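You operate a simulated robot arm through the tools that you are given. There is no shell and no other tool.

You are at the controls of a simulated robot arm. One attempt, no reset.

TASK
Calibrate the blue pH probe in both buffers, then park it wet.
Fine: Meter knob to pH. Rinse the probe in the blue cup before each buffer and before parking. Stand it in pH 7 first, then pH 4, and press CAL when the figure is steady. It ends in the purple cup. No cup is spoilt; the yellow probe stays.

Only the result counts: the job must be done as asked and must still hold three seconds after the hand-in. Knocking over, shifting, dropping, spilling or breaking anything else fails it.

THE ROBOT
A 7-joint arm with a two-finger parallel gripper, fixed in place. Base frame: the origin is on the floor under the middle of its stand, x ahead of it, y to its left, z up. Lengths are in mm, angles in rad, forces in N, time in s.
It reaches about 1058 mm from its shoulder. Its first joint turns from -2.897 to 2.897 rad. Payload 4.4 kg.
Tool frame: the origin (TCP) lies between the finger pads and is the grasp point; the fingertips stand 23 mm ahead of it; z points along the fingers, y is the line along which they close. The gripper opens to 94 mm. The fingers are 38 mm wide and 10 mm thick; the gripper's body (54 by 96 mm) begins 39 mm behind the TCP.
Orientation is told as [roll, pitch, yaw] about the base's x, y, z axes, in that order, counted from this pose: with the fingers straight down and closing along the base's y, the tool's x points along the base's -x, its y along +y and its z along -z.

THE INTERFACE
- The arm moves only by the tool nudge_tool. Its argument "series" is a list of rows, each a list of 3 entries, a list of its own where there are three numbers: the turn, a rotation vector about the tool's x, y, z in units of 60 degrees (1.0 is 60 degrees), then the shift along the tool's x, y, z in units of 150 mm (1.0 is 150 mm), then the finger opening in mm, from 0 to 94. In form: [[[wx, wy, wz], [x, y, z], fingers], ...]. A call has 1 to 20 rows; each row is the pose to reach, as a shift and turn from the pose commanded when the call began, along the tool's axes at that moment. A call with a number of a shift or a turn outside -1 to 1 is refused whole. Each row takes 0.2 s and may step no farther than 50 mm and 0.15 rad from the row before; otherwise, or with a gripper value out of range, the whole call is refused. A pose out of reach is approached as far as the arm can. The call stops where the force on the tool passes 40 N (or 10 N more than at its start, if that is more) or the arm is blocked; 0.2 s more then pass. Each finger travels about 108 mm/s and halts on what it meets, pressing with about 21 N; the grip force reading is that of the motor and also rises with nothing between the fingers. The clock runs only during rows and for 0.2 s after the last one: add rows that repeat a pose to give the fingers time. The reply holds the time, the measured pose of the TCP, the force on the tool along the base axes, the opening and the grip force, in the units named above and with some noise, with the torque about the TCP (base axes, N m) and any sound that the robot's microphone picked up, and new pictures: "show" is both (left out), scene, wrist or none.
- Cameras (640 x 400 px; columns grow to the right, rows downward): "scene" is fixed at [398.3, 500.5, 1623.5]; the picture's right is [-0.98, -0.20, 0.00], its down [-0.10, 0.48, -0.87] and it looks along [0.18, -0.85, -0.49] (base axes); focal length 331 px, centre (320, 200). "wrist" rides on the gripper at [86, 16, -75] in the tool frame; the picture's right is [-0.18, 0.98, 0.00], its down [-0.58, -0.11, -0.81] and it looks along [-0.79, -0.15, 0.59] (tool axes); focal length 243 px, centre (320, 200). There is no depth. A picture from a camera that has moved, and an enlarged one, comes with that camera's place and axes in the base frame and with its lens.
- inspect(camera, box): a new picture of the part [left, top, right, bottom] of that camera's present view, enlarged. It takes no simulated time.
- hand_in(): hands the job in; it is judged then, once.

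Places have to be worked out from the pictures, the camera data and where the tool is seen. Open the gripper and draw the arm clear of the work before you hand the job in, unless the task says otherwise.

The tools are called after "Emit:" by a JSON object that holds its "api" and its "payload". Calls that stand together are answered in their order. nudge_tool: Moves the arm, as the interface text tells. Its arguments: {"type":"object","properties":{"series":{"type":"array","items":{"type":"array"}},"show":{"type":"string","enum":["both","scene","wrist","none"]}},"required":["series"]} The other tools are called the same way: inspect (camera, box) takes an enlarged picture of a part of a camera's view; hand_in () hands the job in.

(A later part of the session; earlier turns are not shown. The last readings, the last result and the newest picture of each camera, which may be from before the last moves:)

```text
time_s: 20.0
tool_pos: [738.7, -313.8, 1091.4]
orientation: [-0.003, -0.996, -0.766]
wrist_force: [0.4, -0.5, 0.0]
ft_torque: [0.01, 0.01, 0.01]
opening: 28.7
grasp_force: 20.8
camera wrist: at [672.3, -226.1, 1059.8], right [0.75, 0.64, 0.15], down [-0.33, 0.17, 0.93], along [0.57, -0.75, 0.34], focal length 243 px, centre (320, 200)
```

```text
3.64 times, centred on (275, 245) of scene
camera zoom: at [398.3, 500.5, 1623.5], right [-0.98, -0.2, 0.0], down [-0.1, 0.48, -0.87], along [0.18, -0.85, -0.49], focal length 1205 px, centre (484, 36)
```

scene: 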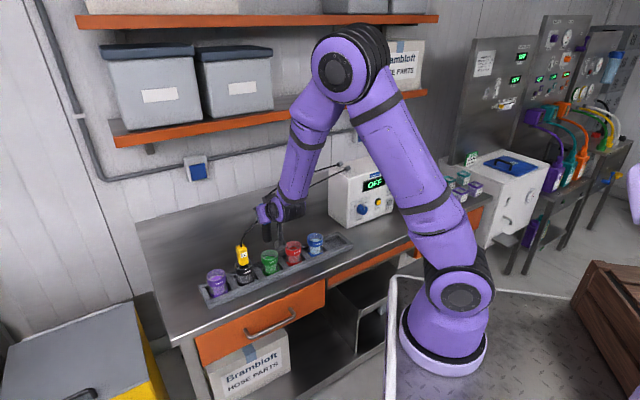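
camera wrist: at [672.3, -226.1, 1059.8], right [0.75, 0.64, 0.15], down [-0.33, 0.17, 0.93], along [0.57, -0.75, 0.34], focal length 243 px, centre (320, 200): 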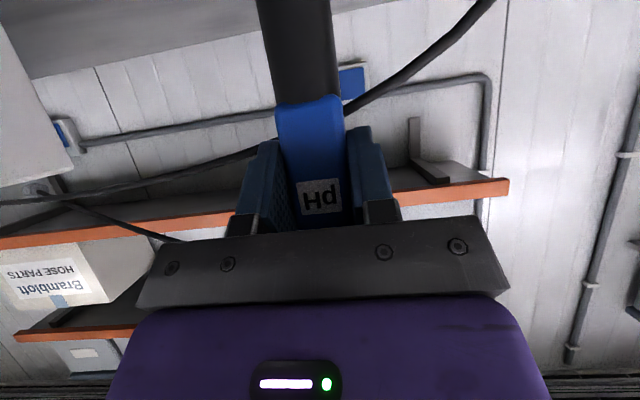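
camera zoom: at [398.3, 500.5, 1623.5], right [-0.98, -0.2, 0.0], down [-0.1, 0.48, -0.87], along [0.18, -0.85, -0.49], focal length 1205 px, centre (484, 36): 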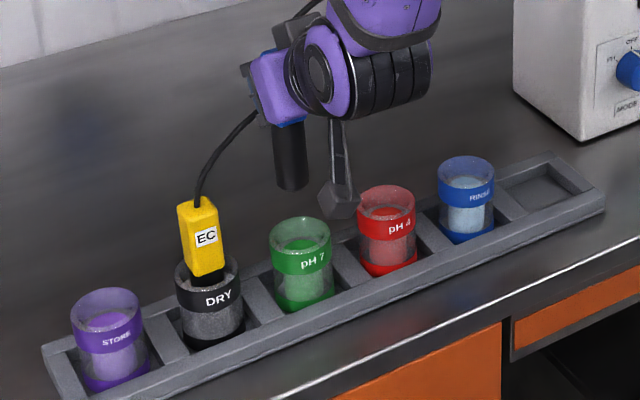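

The tip is about 4 mm left of the green cup's centre in the scene picture; I correct for that and lower the probe onto the floor of the pH 7 cup, at the height at which it stood in the purple cup (TCP z≈970).

Emit:
{"api": "nudge_tool", "payload": {"series": [[[0, 0, 0], [0.007, -0.02, -0.011], 10], [[0, 0, 0], [0.119, -0.02, 0.062], 10], [[0, 0, 0], [0.231, -0.02, 0.134], 10], [[0, 0, 0], [0.342, -0.02, 0.207], 10], [[0, 0, 0], [0.454, -0.02, 0.279], 10], [[0, 0, 0], [0.566, -0.02, 0.352], 10], [[0, 0, 0], [0.645, -0.02, 0.402], 10], [[0, 0, 0], [0.667, -0.02, 0.417], 10], [[0, 0, 0], [0.667, -0.02, 0.417], 10]], "show": "both"}}

Emit:
{"api": "inspect", "payload": {"camera": "scene", "box": [200, 190, 350, 300]}}

```text
time_s: 22.0
tool_pos: [734.2, -313.4, 974.3]
orientation: [0.0, -0.998, -0.767]
wrist_force: [-0.1, 0.0, -1.0]
ft_torque: [0.02, 0.0, -0.01]
opening: 28.4
grasp_force: 21.7
camera wrist: at [668.0, -226.0, 943.0], right [0.75, 0.64, 0.15], down [-0.34, 0.17, 0.93], along [0.57, -0.75, 0.34], focal length 243 px, centre (320, 200)
```

scene: 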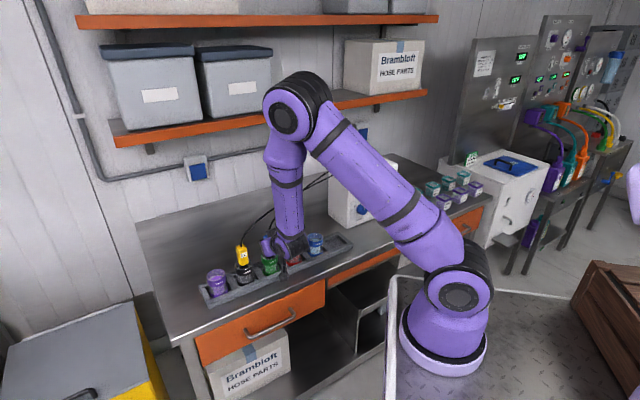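
wrist: 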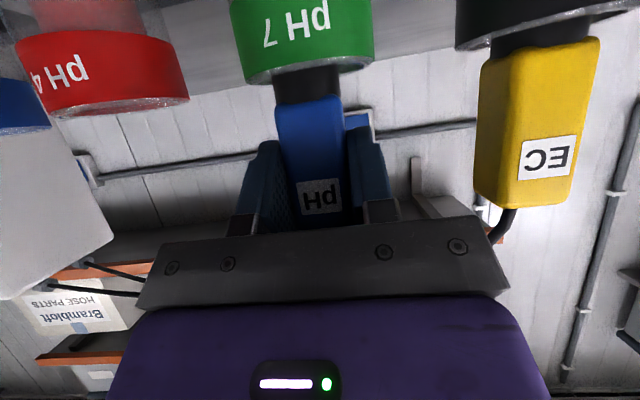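

```text
3.64 times, centred on (275, 245) of scene
camera zoom: at [398.3, 500.5, 1623.5], right [-0.98, -0.2, 0.0], down [-0.1, 0.48, -0.87], along [0.18, -0.85, -0.49], focal length 1205 px, centre (484, 36)
```

zoom: 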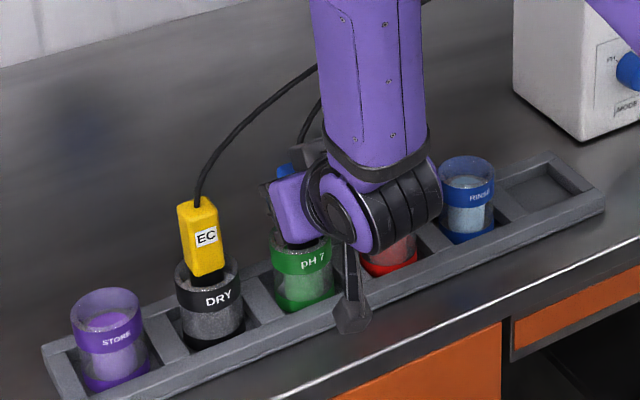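

It is at z=974 with no load, about 4 mm above the floor. I lower 4 mm more, slowly.

Emit:
{"api": "nudge_tool", "payload": {"series": [[[0, 0, 0], [0.0084, 0, 0.0054], 10], [[0, 0, 0], [0.0168, 0, 0.0109], 10], [[0, 0, 0], [0.0224, 0, 0.0145], 10], [[0, 0, 0], [0.0224, 0, 0.0145], 10]], "show": "wrist"}}

```text
time_s: 23.0
tool_pos: [735.4, -314.8, 969.7]
orientation: [-0.002, -0.997, -0.764]
wrist_force: [0.1, -0.5, -0.4]
ft_torque: [-0.01, 0.0, 0.0]
opening: 28.5
grasp_force: 21.3
camera wrist: at [668.2, -226.1, 938.7], right [0.75, 0.64, 0.15], down [-0.33, 0.17, 0.93], along [0.57, -0.75, 0.34], focal length 243 px, centre (320, 200)
```

wrist: 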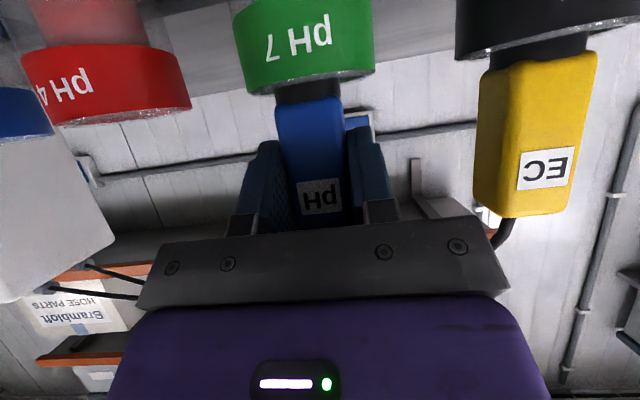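

The rim-to-body gap now matches how it stood in the purple cup, so it is on or a fraction above the floor. I open the fingers gently.

Emit:
{"api": "nudge_tool", "payload": {"series": [[[0, 0, 0], [0.003, 0, 0.002], 10], [[0, 0, 0], [0.003, 0, 0.002], 31], [[0, 0, 0], [0.003, 0, 0.002], 36], [[0, 0, 0], [0.003, 0, 0.002], 48], [[0, 0, 0], [0.003, 0, 0.002], 60], [[0, 0, 0], [0.003, 0, 0.002], 60]], "show": "both"}}

```text
time_s: 24.4
tool_pos: [734.7, -314.2, 969.9]
orientation: [-0.002, -0.996, -0.766]
wrist_force: [0.8, 0.0, -0.1]
ft_torque: [-0.03, 0.0, 0.02]
opening: 59.8
grasp_force: 0.1
camera wrist: at [667.8, -226.5, 937.9], right [0.75, 0.64, 0.15], down [-0.33, 0.17, 0.93], along [0.57, -0.75, 0.34], focal length 243 px, centre (320, 200)
```

scene: 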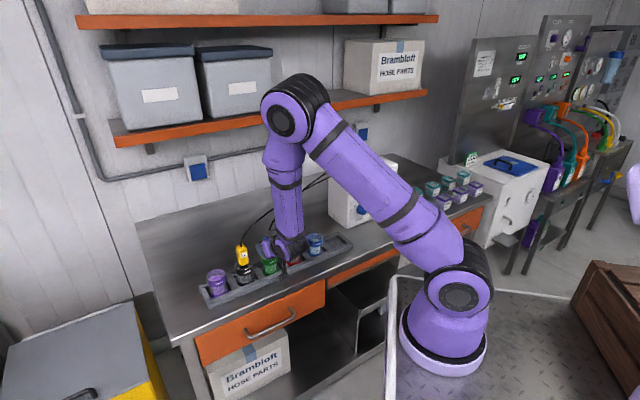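
wrist: 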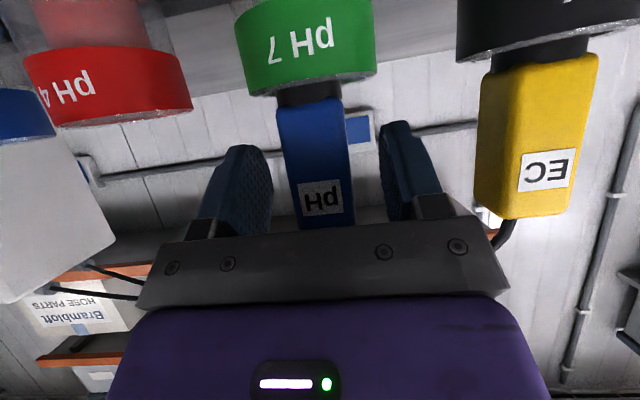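

The probe stands upright in the pH 7 cup on its own. I withdraw 90 mm straight back along the fingers.

Emit:
{"api": "nudge_tool", "payload": {"series": [[[0, 0, 0], [0, 0, -0.15], 60], [[0, 0, 0], [0, 0, -0.35], 60], [[0, 0, 0], [0, 0, -0.6], 60]], "show": "both"}}

Emit:
{"api": "inspect", "payload": {"camera": "scene", "box": [200, 190, 350, 300]}}

Emit:
{"api": "inspect", "payload": {"camera": "scene", "box": [310, 140, 450, 240]}}

```text
time_s: 25.2
tool_pos: [682.3, -261.3, 1018.4]
orientation: [-0.002, -0.996, -0.766]
wrist_force: [-0.1, -0.3, -0.8]
ft_torque: [-0.02, -0.04, 0.0]
opening: 59.9
grasp_force: 0.0
camera wrist: at [614.9, -173.8, 987.2], right [0.75, 0.64, 0.15], down [-0.33, 0.17, 0.93], along [0.56, -0.75, 0.34], focal length 243 px, centre (320, 200)
```

scene: 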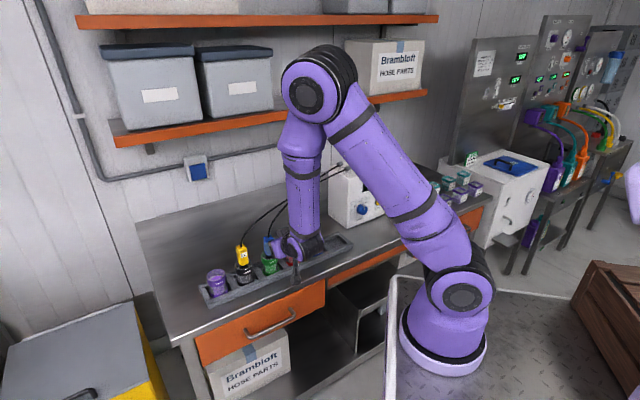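
wrist: 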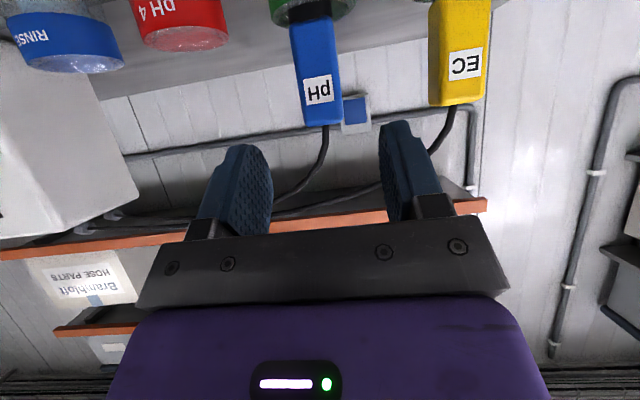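

```text
3.64 times, centred on (275, 245) of scene
camera zoom: at [398.3, 500.5, 1623.5], right [-0.98, -0.2, 0.0], down [-0.1, 0.48, -0.87], along [0.18, -0.85, -0.49], focal length 1205 px, centre (484, 36)
```

zoom: 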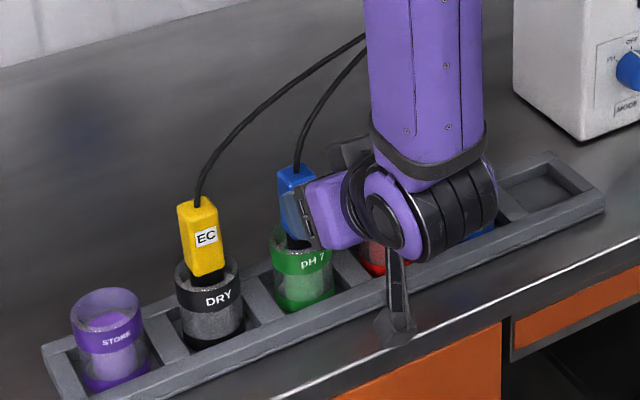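

```text
4.00 times, centred on (380, 190) of scene
camera zoom: at [398.3, 500.5, 1623.5], right [-0.98, -0.2, 0.0], down [-0.1, 0.48, -0.87], along [0.18, -0.85, -0.49], focal length 1325 px, centre (80, 240)
```

zoom: 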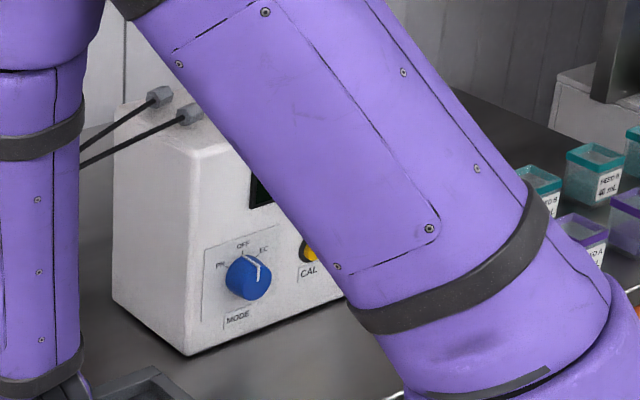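

The probe stands steadily in pH 7. Now for the meter: I rise 90 mm and move along the bench towards it, staying in front of the tray and the cables.

Emit:
{"api": "nudge_tool", "payload": {"series": [[[0, 0, 0], [-0.21, -0.1, -0.043], 60], [[0, 0, 0], [-0.42, -0.25, -0.087], 60], [[0, 0, 0], [-0.63, -0.4, -0.13], 60], [[0, 0, 0], [-0.63, -0.7, -0.13], 60], [[0, 0, 0], [-0.63, -1.0, -0.13], 60]], "show": "none"}}

Emit:
{"api": "nudge_tool", "payload": {"series": [[[0, 0, 0], [0, -0.25, 0], 60], [[0, 0, 0], [0, -0.5, 0], 60], [[0, 0, 0], [0, -0.75, 0], 60], [[0, 0, 0], [0, -1.0, 0], 60]], "show": "both"}}

```text
time_s: 26.4
tool_pos: [602.4, -393.3, 1108.2]
orientation: [-0.002, -0.996, -0.762]
wrist_force: [-0.1, 0.9, 0.4]
ft_torque: [-0.01, -0.03, -0.01]
opening: 59.7
grasp_force: 0.0
```

```text
time_s: 27.4
tool_pos: [497.8, -502.0, 1106.3]
orientation: [-0.001, -0.995, -0.765]
wrist_force: [-0.1, 0.0, -0.1]
ft_torque: [0.0, 0.04, -0.03]
opening: 60.0
grasp_force: 0.1
camera wrist: at [430.4, -414.8, 1075.6], right [0.75, 0.64, 0.15], down [-0.33, 0.17, 0.93], along [0.57, -0.75, 0.34], focal length 243 px, centre (320, 200)
```

scene: 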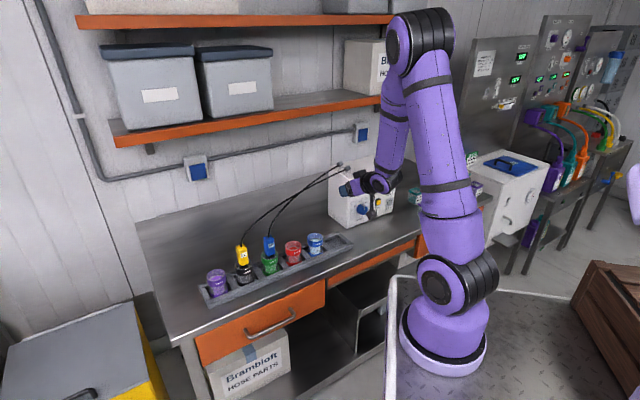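
wrist: 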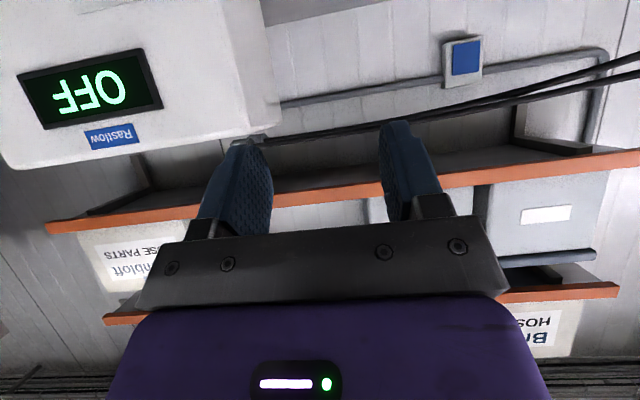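

The probe is seen standing in the green cup, and I am now approaching the meter from the front. I keep moving to the knob's line while bringing the tool level, at a safe height.

Emit:
{"api": "nudge_tool", "payload": {"series": [[[0, -0.11, 0], [0, -0.18, 0], 60], [[0, -0.22, 0], [0, -0.36, 0], 60], [[0, -0.33, 0], [0, -0.54, 0], 60], [[0, -0.44, 0], [0, -0.72, 0], 60], [[0, -0.55, 0], [0, -0.88, 0], 60]], "show": "both"}}

```text
time_s: 28.6
tool_pos: [406.0, -596.2, 1107.9]
orientation: [-3.028, -1.567, 2.262]
wrist_force: [-0.1, 0.0, 0.6]
ft_torque: [0.01, 0.01, -0.07]
opening: 59.7
grasp_force: 0.0
camera wrist: at [364.0, -534.4, 1022.9], right [0.68, 0.71, 0.18], down [-0.66, 0.48, 0.58], along [0.32, -0.51, 0.79], focal length 243 px, centre (320, 200)
```

scene: 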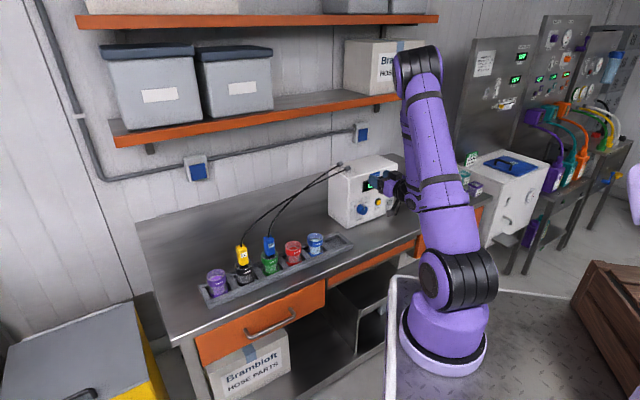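
wrist: 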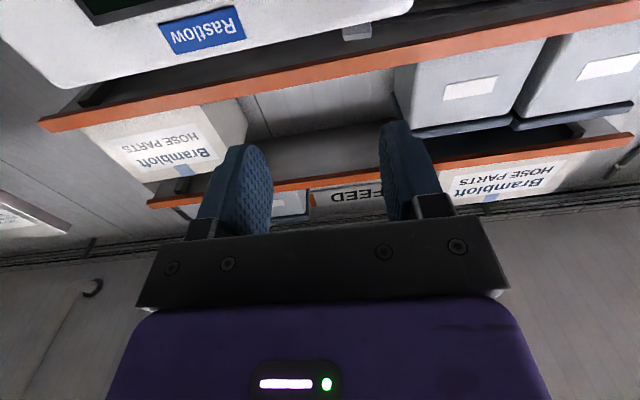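

The tool is level now, facing the panel above the display. I roll it 60° about its own axis (so that the camera bracket won't hang down to the bench) and look at the panel.

Emit:
{"api": "nudge_tool", "payload": {"series": [[[0, 0, -0.14], [0, 0, -0.03], 60], [[0, 0, -0.28], [0, 0, -0.06], 60], [[0, 0, -0.42], [0, 0, -0.1], 60], [[0, 0, -0.56], [0, 0, -0.13], 60], [[0, 0, -0.7], [0, 0, -0.16], 60], [[0, 0, -0.84], [0, 0, -0.2], 60], [[0, 0, -1.0], [0, 0, -0.2], 60]], "show": "both"}}

```text
refused: row 7 steps farther than a row can; nothing moved
```

My last row's turn was just over the per-row limit, so nothing moved. I repeat it with even steps.

Emit:
{"api": "nudge_tool", "payload": {"series": [[[0, 0, -0.125], [0, 0, -0.03], 60], [[0, 0, -0.25], [0, 0, -0.06], 60], [[0, 0, -0.375], [0, 0, -0.1], 60], [[0, 0, -0.5], [0, 0, -0.13], 60], [[0, 0, -0.625], [0, 0, -0.16], 60], [[0, 0, -0.75], [0, 0, -0.2], 60], [[0, 0, -0.875], [0, 0, -0.2], 60], [[0, 0, -1.0], [0, 0, -0.2], 60]], "show": "both"}}

```text
time_s: 30.4
tool_pos: [384.2, -576.7, 1108.5]
orientation: [-1.574, -0.522, 0.804]
wrist_force: [-0.8, 0.2, 0.6]
ft_torque: [0.0, 0.0, -0.03]
opening: 60.1
grasp_force: 0.0
camera wrist: at [284.9, -572.9, 1052.5], right [0.45, 0.47, -0.76], down [-0.27, 0.88, 0.38], along [0.85, 0.03, 0.52], focal length 243 px, centre (320, 200)
```

scene: 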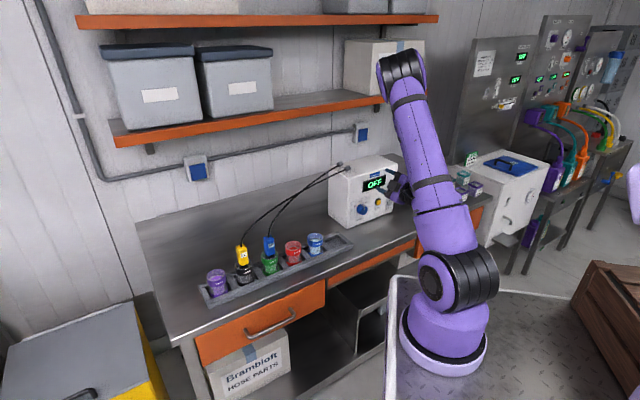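
wrist: 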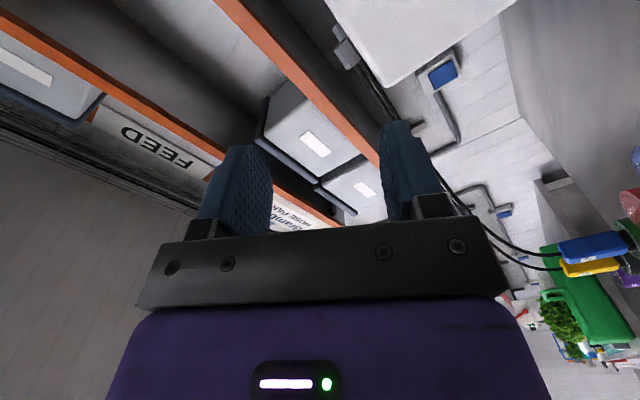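

The roll is within reach. I roll another 60° so that the camera looks down-left across the panel, to measure the knob and CAL from this side and to confirm that the end of the knob turn is reachable too.

Emit:
{"api": "nudge_tool", "payload": {"series": [[[0, 0, -0.125], [0, 0, -0.03], 60], [[0, 0, -0.25], [0, 0, -0.06], 60], [[0, 0, -0.375], [0, 0, -0.1], 60], [[0, 0, -0.5], [0, 0, -0.13], 60], [[0, 0, -0.625], [0, 0, -0.16], 60], [[0, 0, -0.75], [0, 0, -0.2], 60], [[0, 0, -0.875], [0, 0, -0.2], 60], [[0, 0, -1.0], [0, 0, -0.2], 60]], "show": "both"}}

```text
time_s: 32.2
tool_pos: [361.5, -556.6, 1109.0]
orientation: [-1.571, 0.528, 0.804]
wrist_force: [-0.1, -0.5, -0.6]
ft_torque: [0.03, 0.0, 0.0]
opening: 60.0
grasp_force: 0.1
camera wrist: at [252.1, -563.6, 1139.0], right [-0.23, -0.24, -0.94], down [-0.19, 0.96, -0.2], along [0.95, 0.14, -0.27], focal length 243 px, centre (320, 200)
```

scene: 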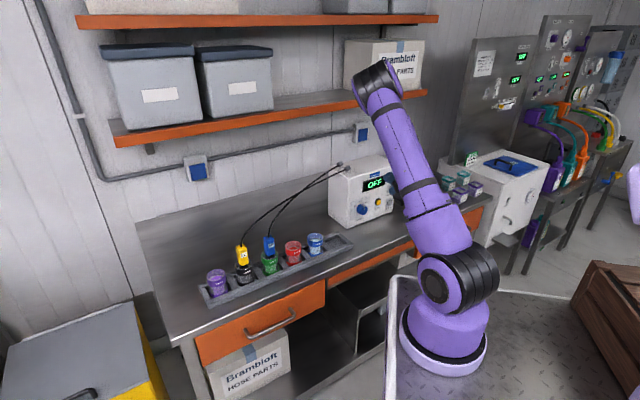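
wrist: 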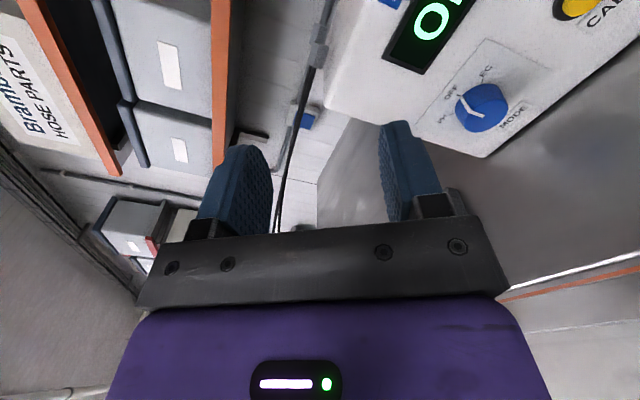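

The view now shows the knob with its pointer between PH and EC marks. I enlarge the knob in both cameras to measure it.

Emit:
{"api": "inspect", "payload": {"camera": "wrist", "box": [400, 0, 640, 160]}}

Emit:
{"api": "inspect", "payload": {"camera": "scene", "box": [320, 150, 440, 235]}}

```text
2.50 times, centred on (520, 80) of wrist
camera zoom: at [252.1, -563.6, 1139.0], right [-0.23, -0.24, -0.94], down [-0.19, 0.96, -0.2], along [0.95, 0.14, -0.27], focal length 606 px, centre (-180, 500)
```

zoom: 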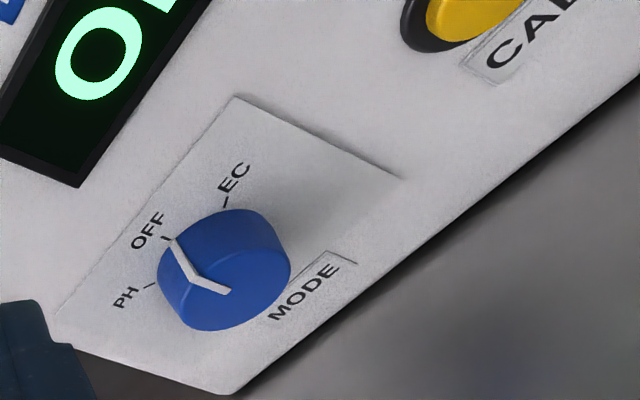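

```text
4.71 times, centred on (380, 192) of scene
camera zoom: at [398.3, 500.5, 1623.5], right [-0.98, -0.2, 0.0], down [-0.1, 0.48, -0.87], along [0.18, -0.85, -0.49], focal length 1559 px, centre (38, 235)
```

zoom: 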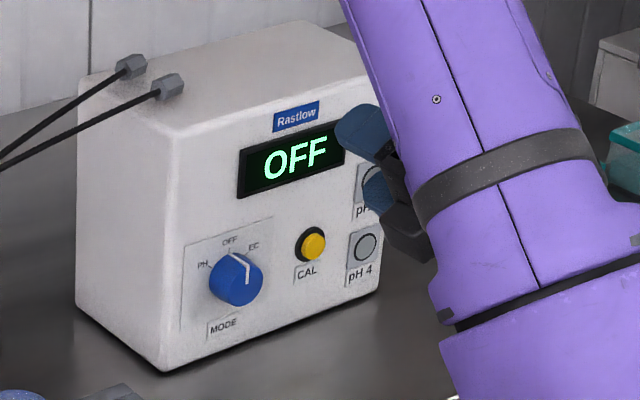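

Both cameras put the knob's cap centre at about (456,-648,941), ~35 mm across and ~22 mm proud of the panel; CAL is at about (402,-716,942). PH lies roughly 55° anticlockwise of OFF. I come down to the knob's height in front of it, while rolling back 50° so there is room for the turn.

Emit:
{"api": "nudge_tool", "payload": {"series": [[[0, 0, 0.119], [-0.082, 0.138, 0], 60], [[0, 0, 0.238], [-0.164, 0.275, 0], 60], [[0, 0, 0.357], [-0.246, 0.413, 0], 60], [[0, 0, 0.476], [-0.327, 0.55, 0], 60], [[0, 0, 0.595], [-0.409, 0.688, 0], 60], [[0, 0, 0.714], [-0.491, 0.825, 0], 60], [[0, 0, 0.833], [-0.573, 0.963, 0], 60]], "show": "both"}}

Emit:
{"api": "inspect", "payload": {"camera": "scene", "box": [320, 150, 440, 235]}}

```text
time_s: 33.8
tool_pos: [365.0, -555.0, 940.7]
orientation: [-1.573, -0.351, 0.804]
wrist_force: [0.7, 0.5, 0.2]
ft_torque: [0.02, 0.01, 0.0]
opening: 59.9
grasp_force: 0.1
camera wrist: at [259.0, -557.6, 895.9], right [0.36, 0.37, -0.86], down [-0.23, 0.93, 0.3], along [0.91, 0.09, 0.41], focal length 243 px, centre (320, 200)
```

scene: 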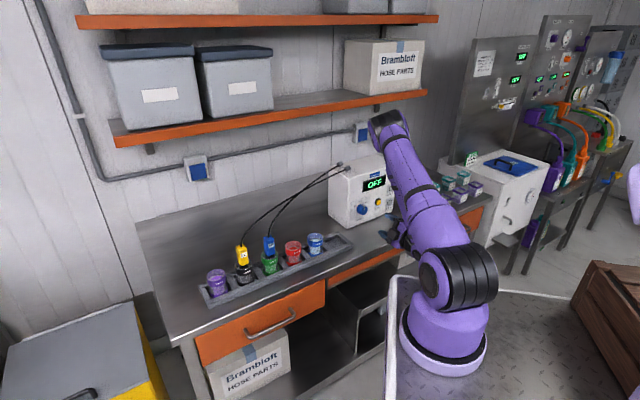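
wrist: 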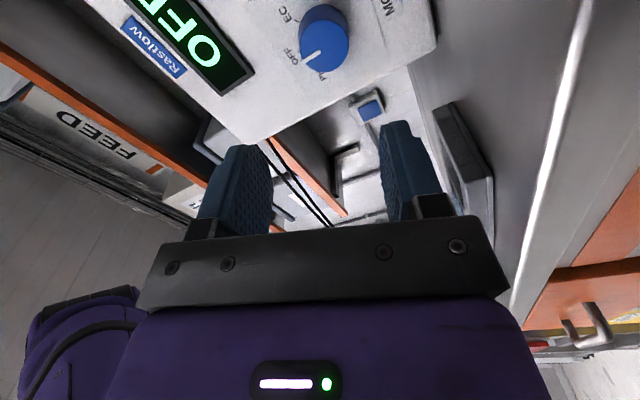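

```text
4.71 times, centred on (380, 192) of scene
camera zoom: at [398.3, 500.5, 1623.5], right [-0.98, -0.2, 0.0], down [-0.1, 0.48, -0.87], along [0.18, -0.85, -0.49], focal length 1559 px, centre (38, 235)
```

zoom: 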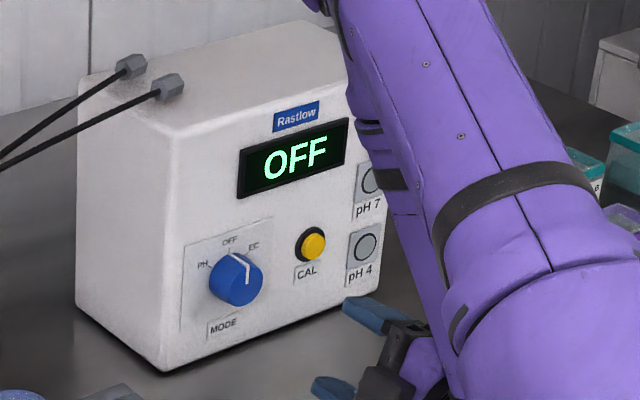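

The gripper is level with the knob, which shows on the tool's axis in the wrist view. I enlarge it to check the centring before going in.

Emit:
{"api": "inspect", "payload": {"camera": "wrist", "box": [240, 0, 420, 120]}}

```text
3.33 times, centred on (330, 60) of wrist
camera zoom: at [259.0, -557.6, 895.9], right [0.36, 0.37, -0.86], down [-0.23, 0.93, 0.3], along [0.91, 0.09, 0.41], focal length 809 px, centre (287, 667)
```

zoom: 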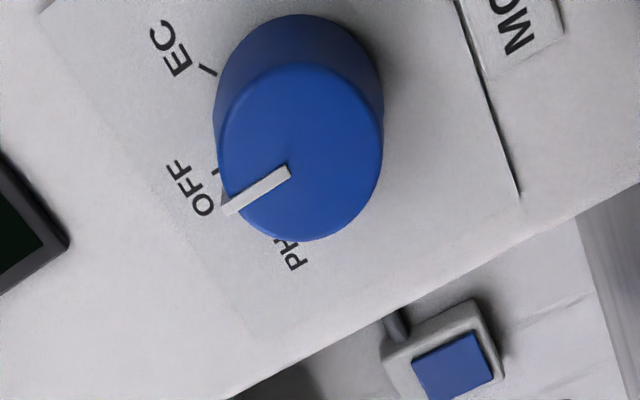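

Intersecting the two wrist views puts the cap at about (463,-651,935): 137 mm ahead and ~4 mm off the axis in both cross directions. I correct that, advance 75 mm and measure again.

Emit:
{"api": "nudge_tool", "payload": {"series": [[[0, 0, 0], [0.023, 0.028, 0.17], 62], [[0, 0, 0], [0.023, 0.028, 0.34], 62], [[0, 0, 0], [0.023, 0.028, 0.5], 62]], "show": "wrist"}}

Emit:
{"api": "inspect", "payload": {"camera": "wrist", "box": [220, 0, 430, 150]}}

Emit:
{"api": "inspect", "payload": {"camera": "scene", "box": [320, 150, 440, 235]}}

```text
time_s: 34.6
tool_pos: [418.2, -610.6, 935.0]
orientation: [-1.572, -0.35, 0.803]
wrist_force: [-0.1, -0.8, -0.2]
ft_torque: [-0.03, -0.02, 0.02]
opening: 61.8
grasp_force: 0.1
camera wrist: at [312.2, -612.8, 891.1], right [0.35, 0.37, -0.86], down [-0.23, 0.93, 0.3], along [0.91, 0.09, 0.41], focal length 243 px, centre (320, 200)
```

wrist: 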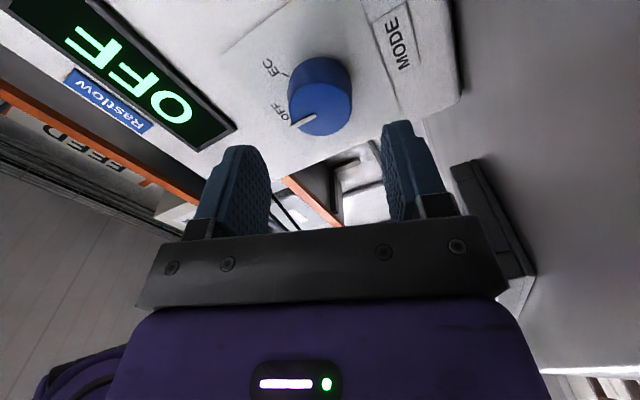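

```text
2.67 times, centred on (325, 75) of wrist
camera zoom: at [312.2, -612.8, 891.1], right [0.35, 0.37, -0.86], down [-0.23, 0.93, 0.3], along [0.91, 0.09, 0.41], focal length 647 px, centre (307, 533)
```

zoom: 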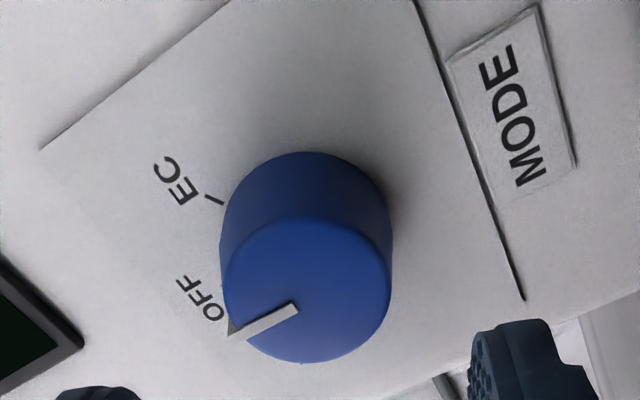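

```text
4.71 times, centred on (380, 192) of scene
camera zoom: at [398.3, 500.5, 1623.5], right [-0.98, -0.2, 0.0], down [-0.1, 0.48, -0.87], along [0.18, -0.85, -0.49], focal length 1559 px, centre (38, 235)
```

zoom: 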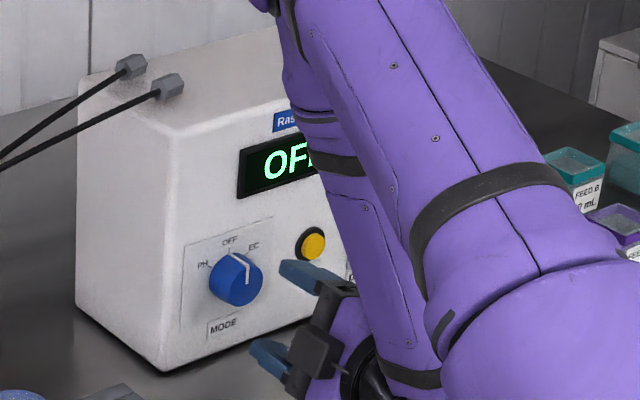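

The cap is centred on the tool axis now, about 61 mm ahead. I advance 52 mm so the fingertips reach ~14 mm past the cap front, then close on the knob.

Emit:
{"api": "nudge_tool", "payload": {"series": [[[0, 0, 0], [-0.007, 0, 0.15], 62], [[0, 0, 0], [-0.007, 0, 0.28], 62], [[0, 0, 0], [-0.007, 0, 0.347], 62], [[0, 0, 0], [-0.007, 0, 0.347], 62]], "show": "wrist"}}

```text
time_s: 35.6
tool_pos: [455.3, -643.4, 934.9]
orientation: [-1.573, -0.348, 0.805]
wrist_force: [-1.2, 0.1, 0.0]
ft_torque: [0.0, -0.02, -0.04]
opening: 62.2
grasp_force: 0.1
camera wrist: at [349.8, -646.5, 891.1], right [0.35, 0.37, -0.86], down [-0.23, 0.93, 0.3], along [0.91, 0.09, 0.41], focal length 243 px, centre (320, 200)
```

wrist: 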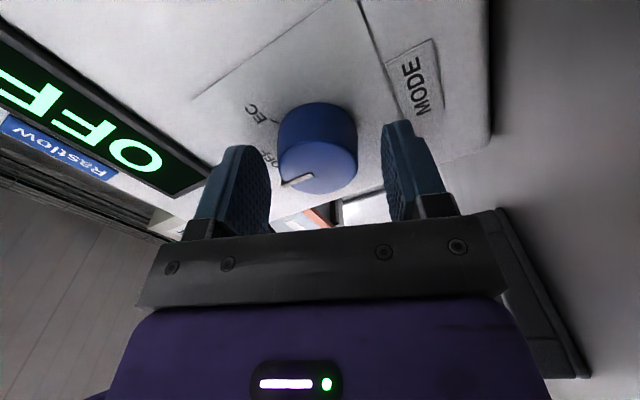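

The knob sits between the fingers, centred. I close on it.

Emit:
{"api": "nudge_tool", "payload": {"series": [[[0, 0, 0], [0, 0, 0.02], 45], [[0, 0, 0], [0, 0, 0.02], 20], [[0, 0, 0], [0, 0, 0.02], 20], [[0, 0, 0], [0, 0, 0.02], 20]], "show": "wrist"}}

```text
time_s: 36.6
tool_pos: [457.0, -644.8, 935.8]
orientation: [-1.572, -0.348, 0.805]
wrist_force: [-1.6, 1.1, 9.4]
ft_torque: [-0.1, -0.08, -0.18]
opening: 40.2
grasp_force: 44.9
camera wrist: at [351.5, -648.3, 891.7], right [0.35, 0.36, -0.86], down [-0.23, 0.93, 0.3], along [0.91, 0.09, 0.41], focal length 243 px, centre (320, 200)
```

wrist: 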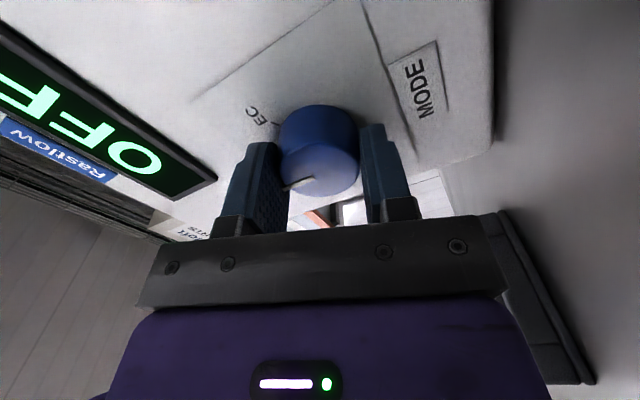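

The knob is held at 40 mm with a slight upward reaction (tool ~1 mm low). I ease up by 1 mm and turn 55° anticlockwise (negative about the tool axis).

Emit:
{"api": "nudge_tool", "payload": {"series": [[[0, 0, 0], [-0.002, -0.006, 0.02], 20], [[0, 0, -0.131], [-0.002, -0.006, 0.02], 20], [[0, 0, -0.262], [-0.002, -0.006, 0.02], 20], [[0, 0, -0.393], [-0.002, -0.006, 0.02], 20], [[0, 0, -0.524], [-0.002, -0.006, 0.02], 20], [[0, 0, -0.655], [-0.002, -0.006, 0.02], 20], [[0, 0, -0.786], [-0.002, -0.006, 0.02], 20], [[0, 0, -0.917], [-0.002, -0.006, 0.02], 20]], "show": "both"}}

Emit:
{"api": "inspect", "payload": {"camera": "scene", "box": [320, 150, 440, 235]}}

Emit:
{"api": "inspect", "payload": {"camera": "wrist", "box": [180, 20, 480, 220]}}

```text
time_s: 37.3
tool_pos: [456.6, -646.0, 935.5]
orientation: [-1.567, -0.151, 0.801]
wrist_force: [-9.2, 18.0, 9.1]
ft_torque: [-0.41, -0.41, 0.02]
opening: 40.4
grasp_force: 44.7
stopped in row 3: the force on the tool passed its limit at 41 N (the readings are from after the stop); the commanded pose is now the measured one
camera wrist: at [346.5, -653.2, 907.5], right [0.23, 0.24, -0.94], down [-0.19, 0.96, 0.2], along [0.95, 0.14, 0.26], focal length 243 px, centre (320, 200)
```

scene: 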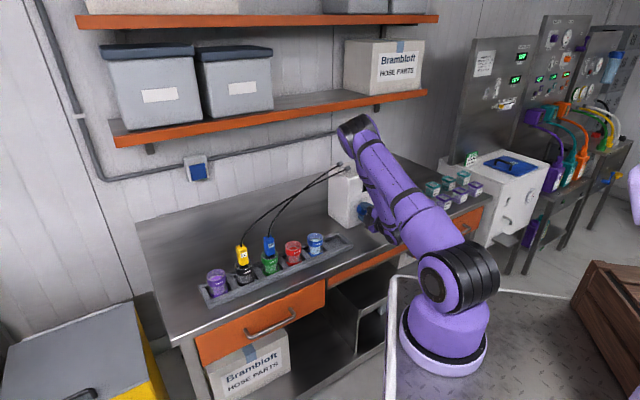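
wrist: 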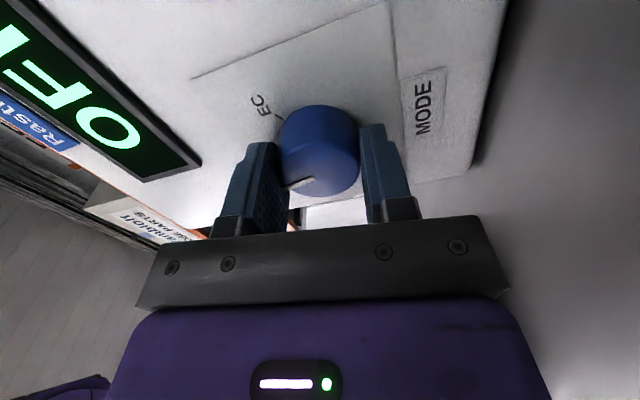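

```text
4.71 times, centred on (380, 192) of scene
camera zoom: at [398.3, 500.5, 1623.5], right [-0.98, -0.2, 0.0], down [-0.1, 0.48, -0.87], along [0.18, -0.85, -0.49], focal length 1559 px, centre (38, 235)
```

zoom: 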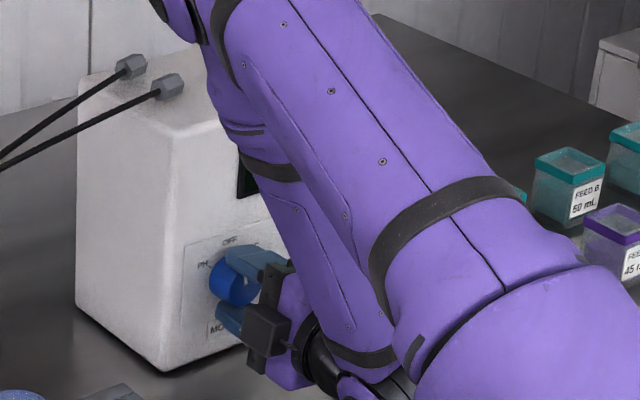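

```text
2.00 times, centred on (330, 120) of wrist
camera zoom: at [346.5, -653.2, 907.5], right [0.23, 0.24, -0.94], down [-0.19, 0.96, 0.2], along [0.95, 0.14, 0.26], focal length 485 px, centre (300, 360)
```

zoom: 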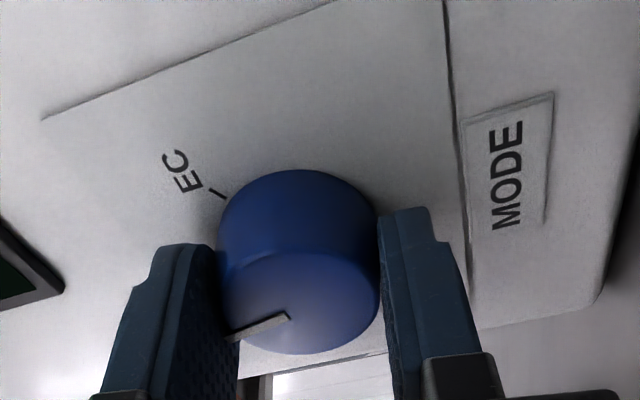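

The turn stopped at ~11° with ~20 N pushing the tool out of the panel, so the fingertips are likely touching the face. The knob does turn with the gripper. I back off 4 mm while holding and read the force.

Emit:
{"api": "nudge_tool", "payload": {"series": [[[0, 0, 0], [0, 0, -0.013], 20], [[0, 0, 0], [0, 0, -0.027], 20], [[0, 0, 0], [0, 0, -0.027], 20]], "show": "wrist"}}

```text
time_s: 38.1
tool_pos: [457.6, -643.1, 935.8]
orientation: [-1.572, -0.148, 0.804]
wrist_force: [21.9, -25.2, 12.0]
ft_torque: [-0.15, -0.12, -0.03]
opening: 40.1
grasp_force: 45.5
camera wrist: at [346.0, -652.9, 907.4], right [0.23, 0.24, -0.94], down [-0.19, 0.96, 0.19], along [0.95, 0.14, 0.26], focal length 243 px, centre (320, 200)
```

wrist: 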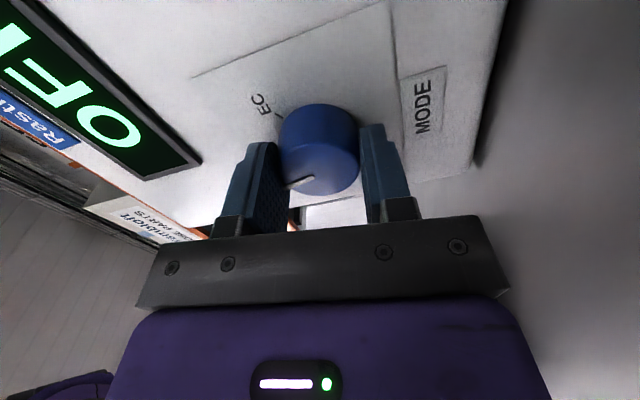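

I see my error: in that call I repeated the +3 mm forward shift, which pushed the held knob in; it wasn't the face. The grip does not slip, so I return 2.5 mm forward and 0.9 mm up to the neutral point and read the forces.

Emit:
{"api": "nudge_tool", "payload": {"series": [[[0, 0, 0], [0, -0.003, 0.008], 20], [[0, 0, 0], [0, -0.006, 0.0167], 20], [[0, 0, 0], [0, -0.006, 0.0167], 20]], "show": "none"}}

```text
time_s: 38.9
tool_pos: [457.8, -645.2, 936.0]
orientation: [-1.568, -0.15, 0.802]
wrist_force: [7.2, -1.9, 13.4]
ft_torque: [-0.4, -0.41, 0.55]
opening: 40.1
grasp_force: 45.0
```

Forces are now modest. I continue the turn in place with no other shift, a few steps at a time.

Emit:
{"api": "nudge_tool", "payload": {"series": [[[0, 0, -0.1], [0, 0, 0], 20], [[0, 0, -0.2], [0, 0, 0], 20], [[0, 0, -0.3], [0, 0, 0], 20]], "show": "wrist"}}

```text
time_s: 39.7
tool_pos: [457.1, -644.1, 934.7]
orientation: [-1.563, 0.166, 0.802]
wrist_force: [0.1, 15.9, 2.4]
ft_torque: [0.07, 0.08, -0.23]
opening: 39.8
grasp_force: 45.0
camera wrist: at [342.5, -656.0, 934.4], right [0.01, 0.02, -1.0], down [-0.17, 0.99, 0.02], along [0.99, 0.17, 0.01], focal length 243 px, centre (320, 200)
```

wrist: 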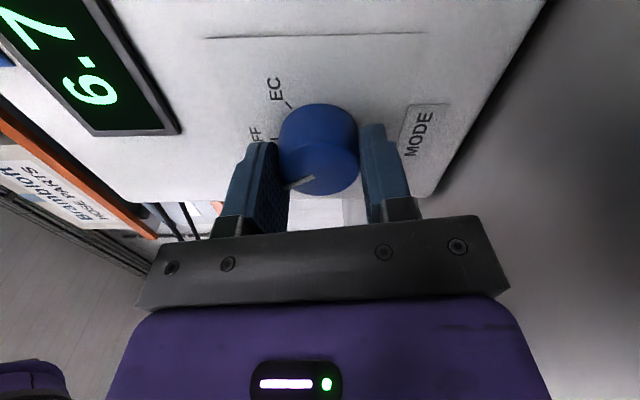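

The display has already switched to a pH figure (6.7x) at ~29° of turn. I continue ~24° more so the pointer sits on the PH mark.

Emit:
{"api": "nudge_tool", "payload": {"series": [[[0, 0, -0.1], [0, 0, 0], 20], [[0, 0, -0.2], [0, 0, 0], 20], [[0, 0, -0.3], [0, 0, 0], 20], [[0, 0, -0.38], [0, 0, 0], 20]], "show": "both"}}

Emit:
{"api": "inspect", "payload": {"camera": "wrist", "box": [100, 0, 460, 220]}}

```text
time_s: 40.7
tool_pos: [457.6, -644.5, 934.8]
orientation: [-1.562, 0.559, 0.807]
wrist_force: [-9.2, 21.0, -17.3]
ft_torque: [0.42, 0.42, 0.12]
opening: 40.2
grasp_force: 45.3
camera wrist: at [346.8, -652.0, 967.8], right [-0.26, -0.26, -0.93], down [-0.2, 0.96, -0.21], along [0.94, 0.13, -0.3], focal length 243 px, centre (320, 200)
```

scene: 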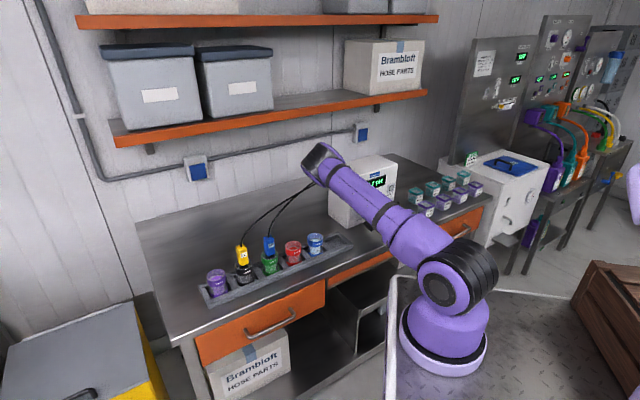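
wrist: 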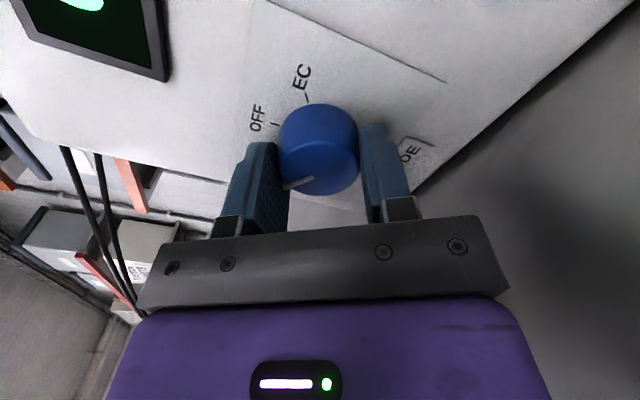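

```text
1.78 times, centred on (280, 110) of wrist
camera zoom: at [346.8, -652.0, 967.8], right [-0.26, -0.26, -0.93], down [-0.2, 0.96, -0.21], along [0.94, 0.13, -0.3], focal length 431 px, centre (391, 360)
```

zoom: 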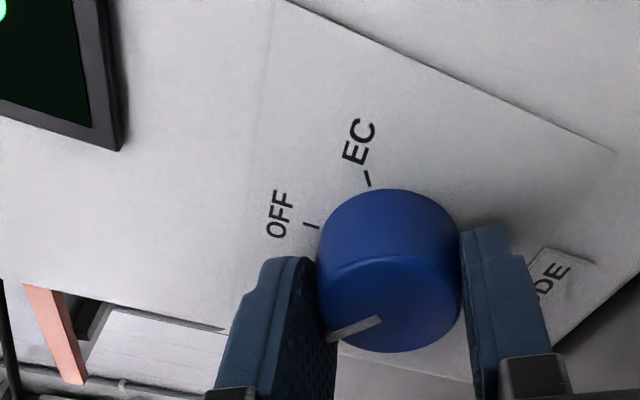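

The knob has been turned ~52° in all. I open the fingers and draw straight back to check the pointer and the display.

Emit:
{"api": "nudge_tool", "payload": {"series": [[[0, 0, 0], [0, 0, 0], 45], [[0, 0, 0], [0, 0, 0], 62], [[0, 0, 0], [0, 0, 0], 64], [[0, 0, 0], [0, 0, -0.1], 64], [[0, 0, 0], [0, 0, -0.3], 64], [[0, 0, 0], [0, 0, -0.6], 64], [[0, 0, 0], [0, 0, -0.7], 64]], "show": "both"}}

Emit:
{"api": "inspect", "payload": {"camera": "wrist", "box": [120, 0, 480, 180]}}

Emit:
{"api": "inspect", "payload": {"camera": "scene", "box": [320, 150, 440, 235]}}

```text
time_s: 42.3
tool_pos: [381.1, -574.6, 934.6]
orientation: [-1.567, 0.561, 0.805]
wrist_force: [1.0, 0.2, 0.3]
ft_torque: [-0.01, 0.01, -0.03]
opening: 63.9
grasp_force: 0.0
camera wrist: at [271.4, -580.8, 969.3], right [-0.26, -0.26, -0.93], down [-0.2, 0.96, -0.22], along [0.95, 0.13, -0.3], focal length 243 px, centre (320, 200)
```

scene: 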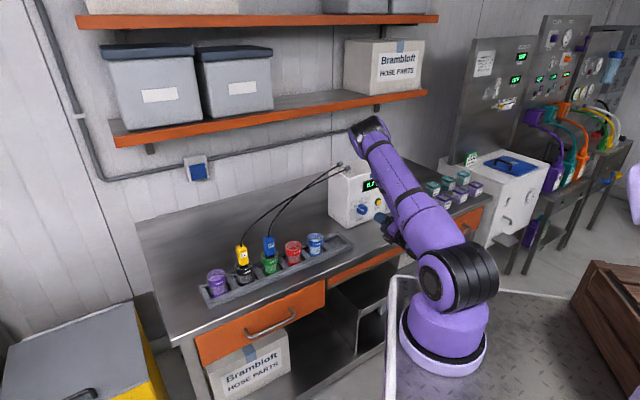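
wrist: 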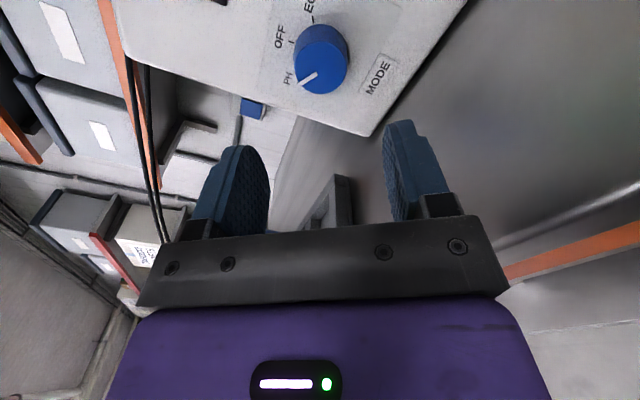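

```text
1.78 times, centred on (300, 90) of wrist
camera zoom: at [271.4, -580.8, 969.3], right [-0.26, -0.26, -0.93], down [-0.2, 0.96, -0.22], along [0.95, 0.13, -0.3], focal length 431 px, centre (356, 396)
```

zoom: 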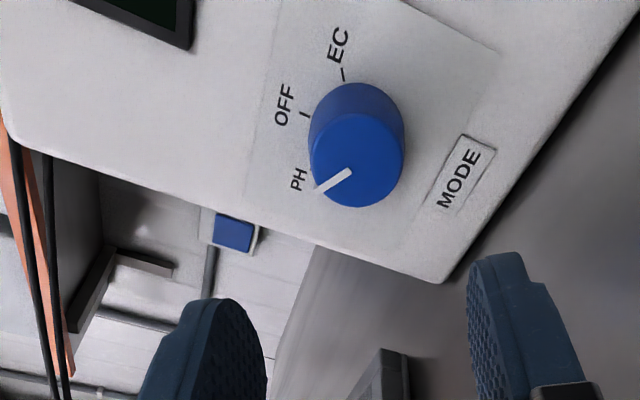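

```text
4.71 times, centred on (380, 192) of scene
camera zoom: at [398.3, 500.5, 1623.5], right [-0.98, -0.2, 0.0], down [-0.1, 0.48, -0.87], along [0.18, -0.85, -0.49], focal length 1559 px, centre (38, 235)
```

zoom: 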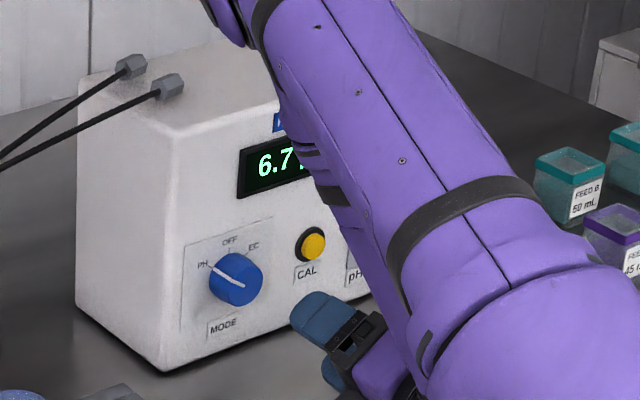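

The pointer is on PH and the display reads 6.7x. I shift 86 mm right so that the tool faces the CAL button, closing the fingers on the way, and look at the display and button.

Emit:
{"api": "nudge_tool", "payload": {"series": [[[0, 0, 0], [0.16, 0.1, 0], 40], [[0, 0, 0], [0.32, 0.2, 0], 20], [[0, 0, 0], [0.486, 0.304, 0], 0], [[0, 0, 0], [0.486, 0.304, 0], 0]], "show": "both"}}

Emit:
{"api": "inspect", "payload": {"camera": "wrist", "box": [140, 0, 500, 180]}}

Emit:
{"api": "inspect", "payload": {"camera": "scene", "box": [320, 150, 440, 235]}}

```text
time_s: 43.3
tool_pos: [322.7, -634.2, 936.0]
orientation: [-1.567, 0.562, 0.804]
wrist_force: [0.0, -0.8, -1.0]
ft_torque: [-0.01, 0.0, 0.02]
opening: 0.2
grasp_force: 20.8
camera wrist: at [212.7, -641.9, 969.6], right [-0.26, -0.26, -0.93], down [-0.2, 0.96, -0.21], along [0.95, 0.13, -0.3], focal length 243 px, centre (320, 200)
```

scene: 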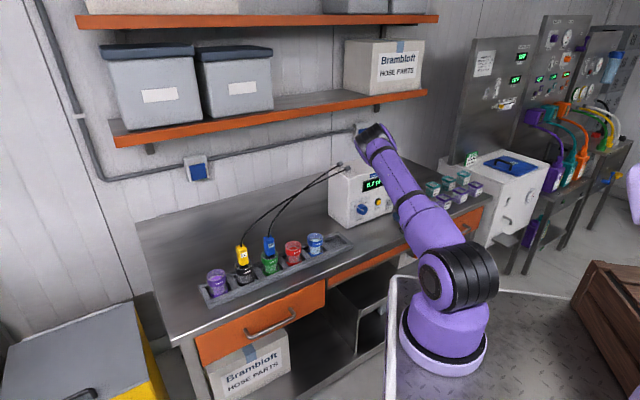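
wrist: 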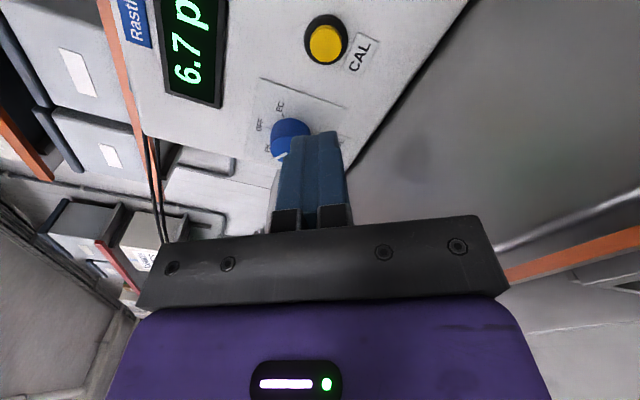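

```text
1.78 times, centred on (320, 90) of wrist
camera zoom: at [212.7, -641.9, 969.6], right [-0.26, -0.26, -0.93], down [-0.2, 0.96, -0.21], along [0.95, 0.13, -0.3], focal length 431 px, centre (320, 396)
```

zoom: 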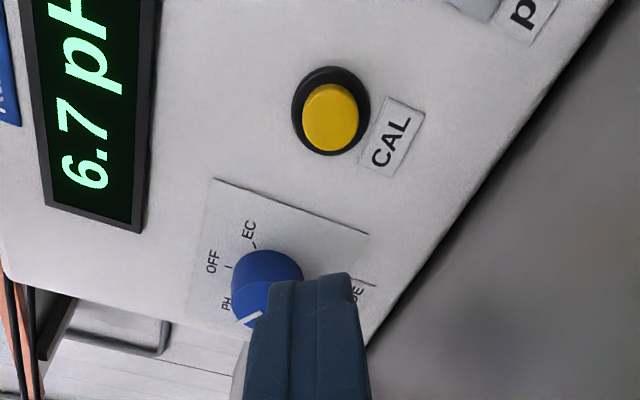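

```text
4.71 times, centred on (380, 192) of scene
camera zoom: at [398.3, 500.5, 1623.5], right [-0.98, -0.2, 0.0], down [-0.1, 0.48, -0.87], along [0.18, -0.85, -0.49], focal length 1559 px, centre (38, 235)
```

zoom: 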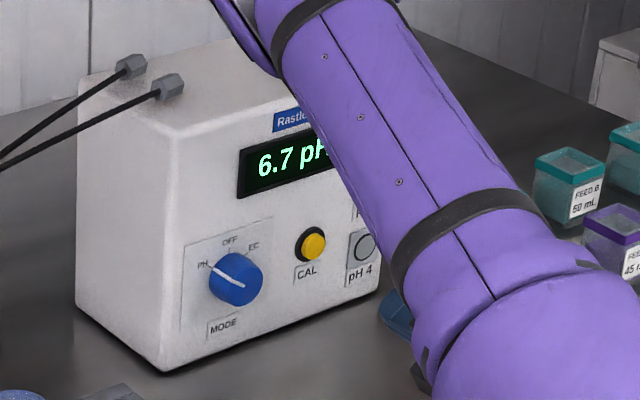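

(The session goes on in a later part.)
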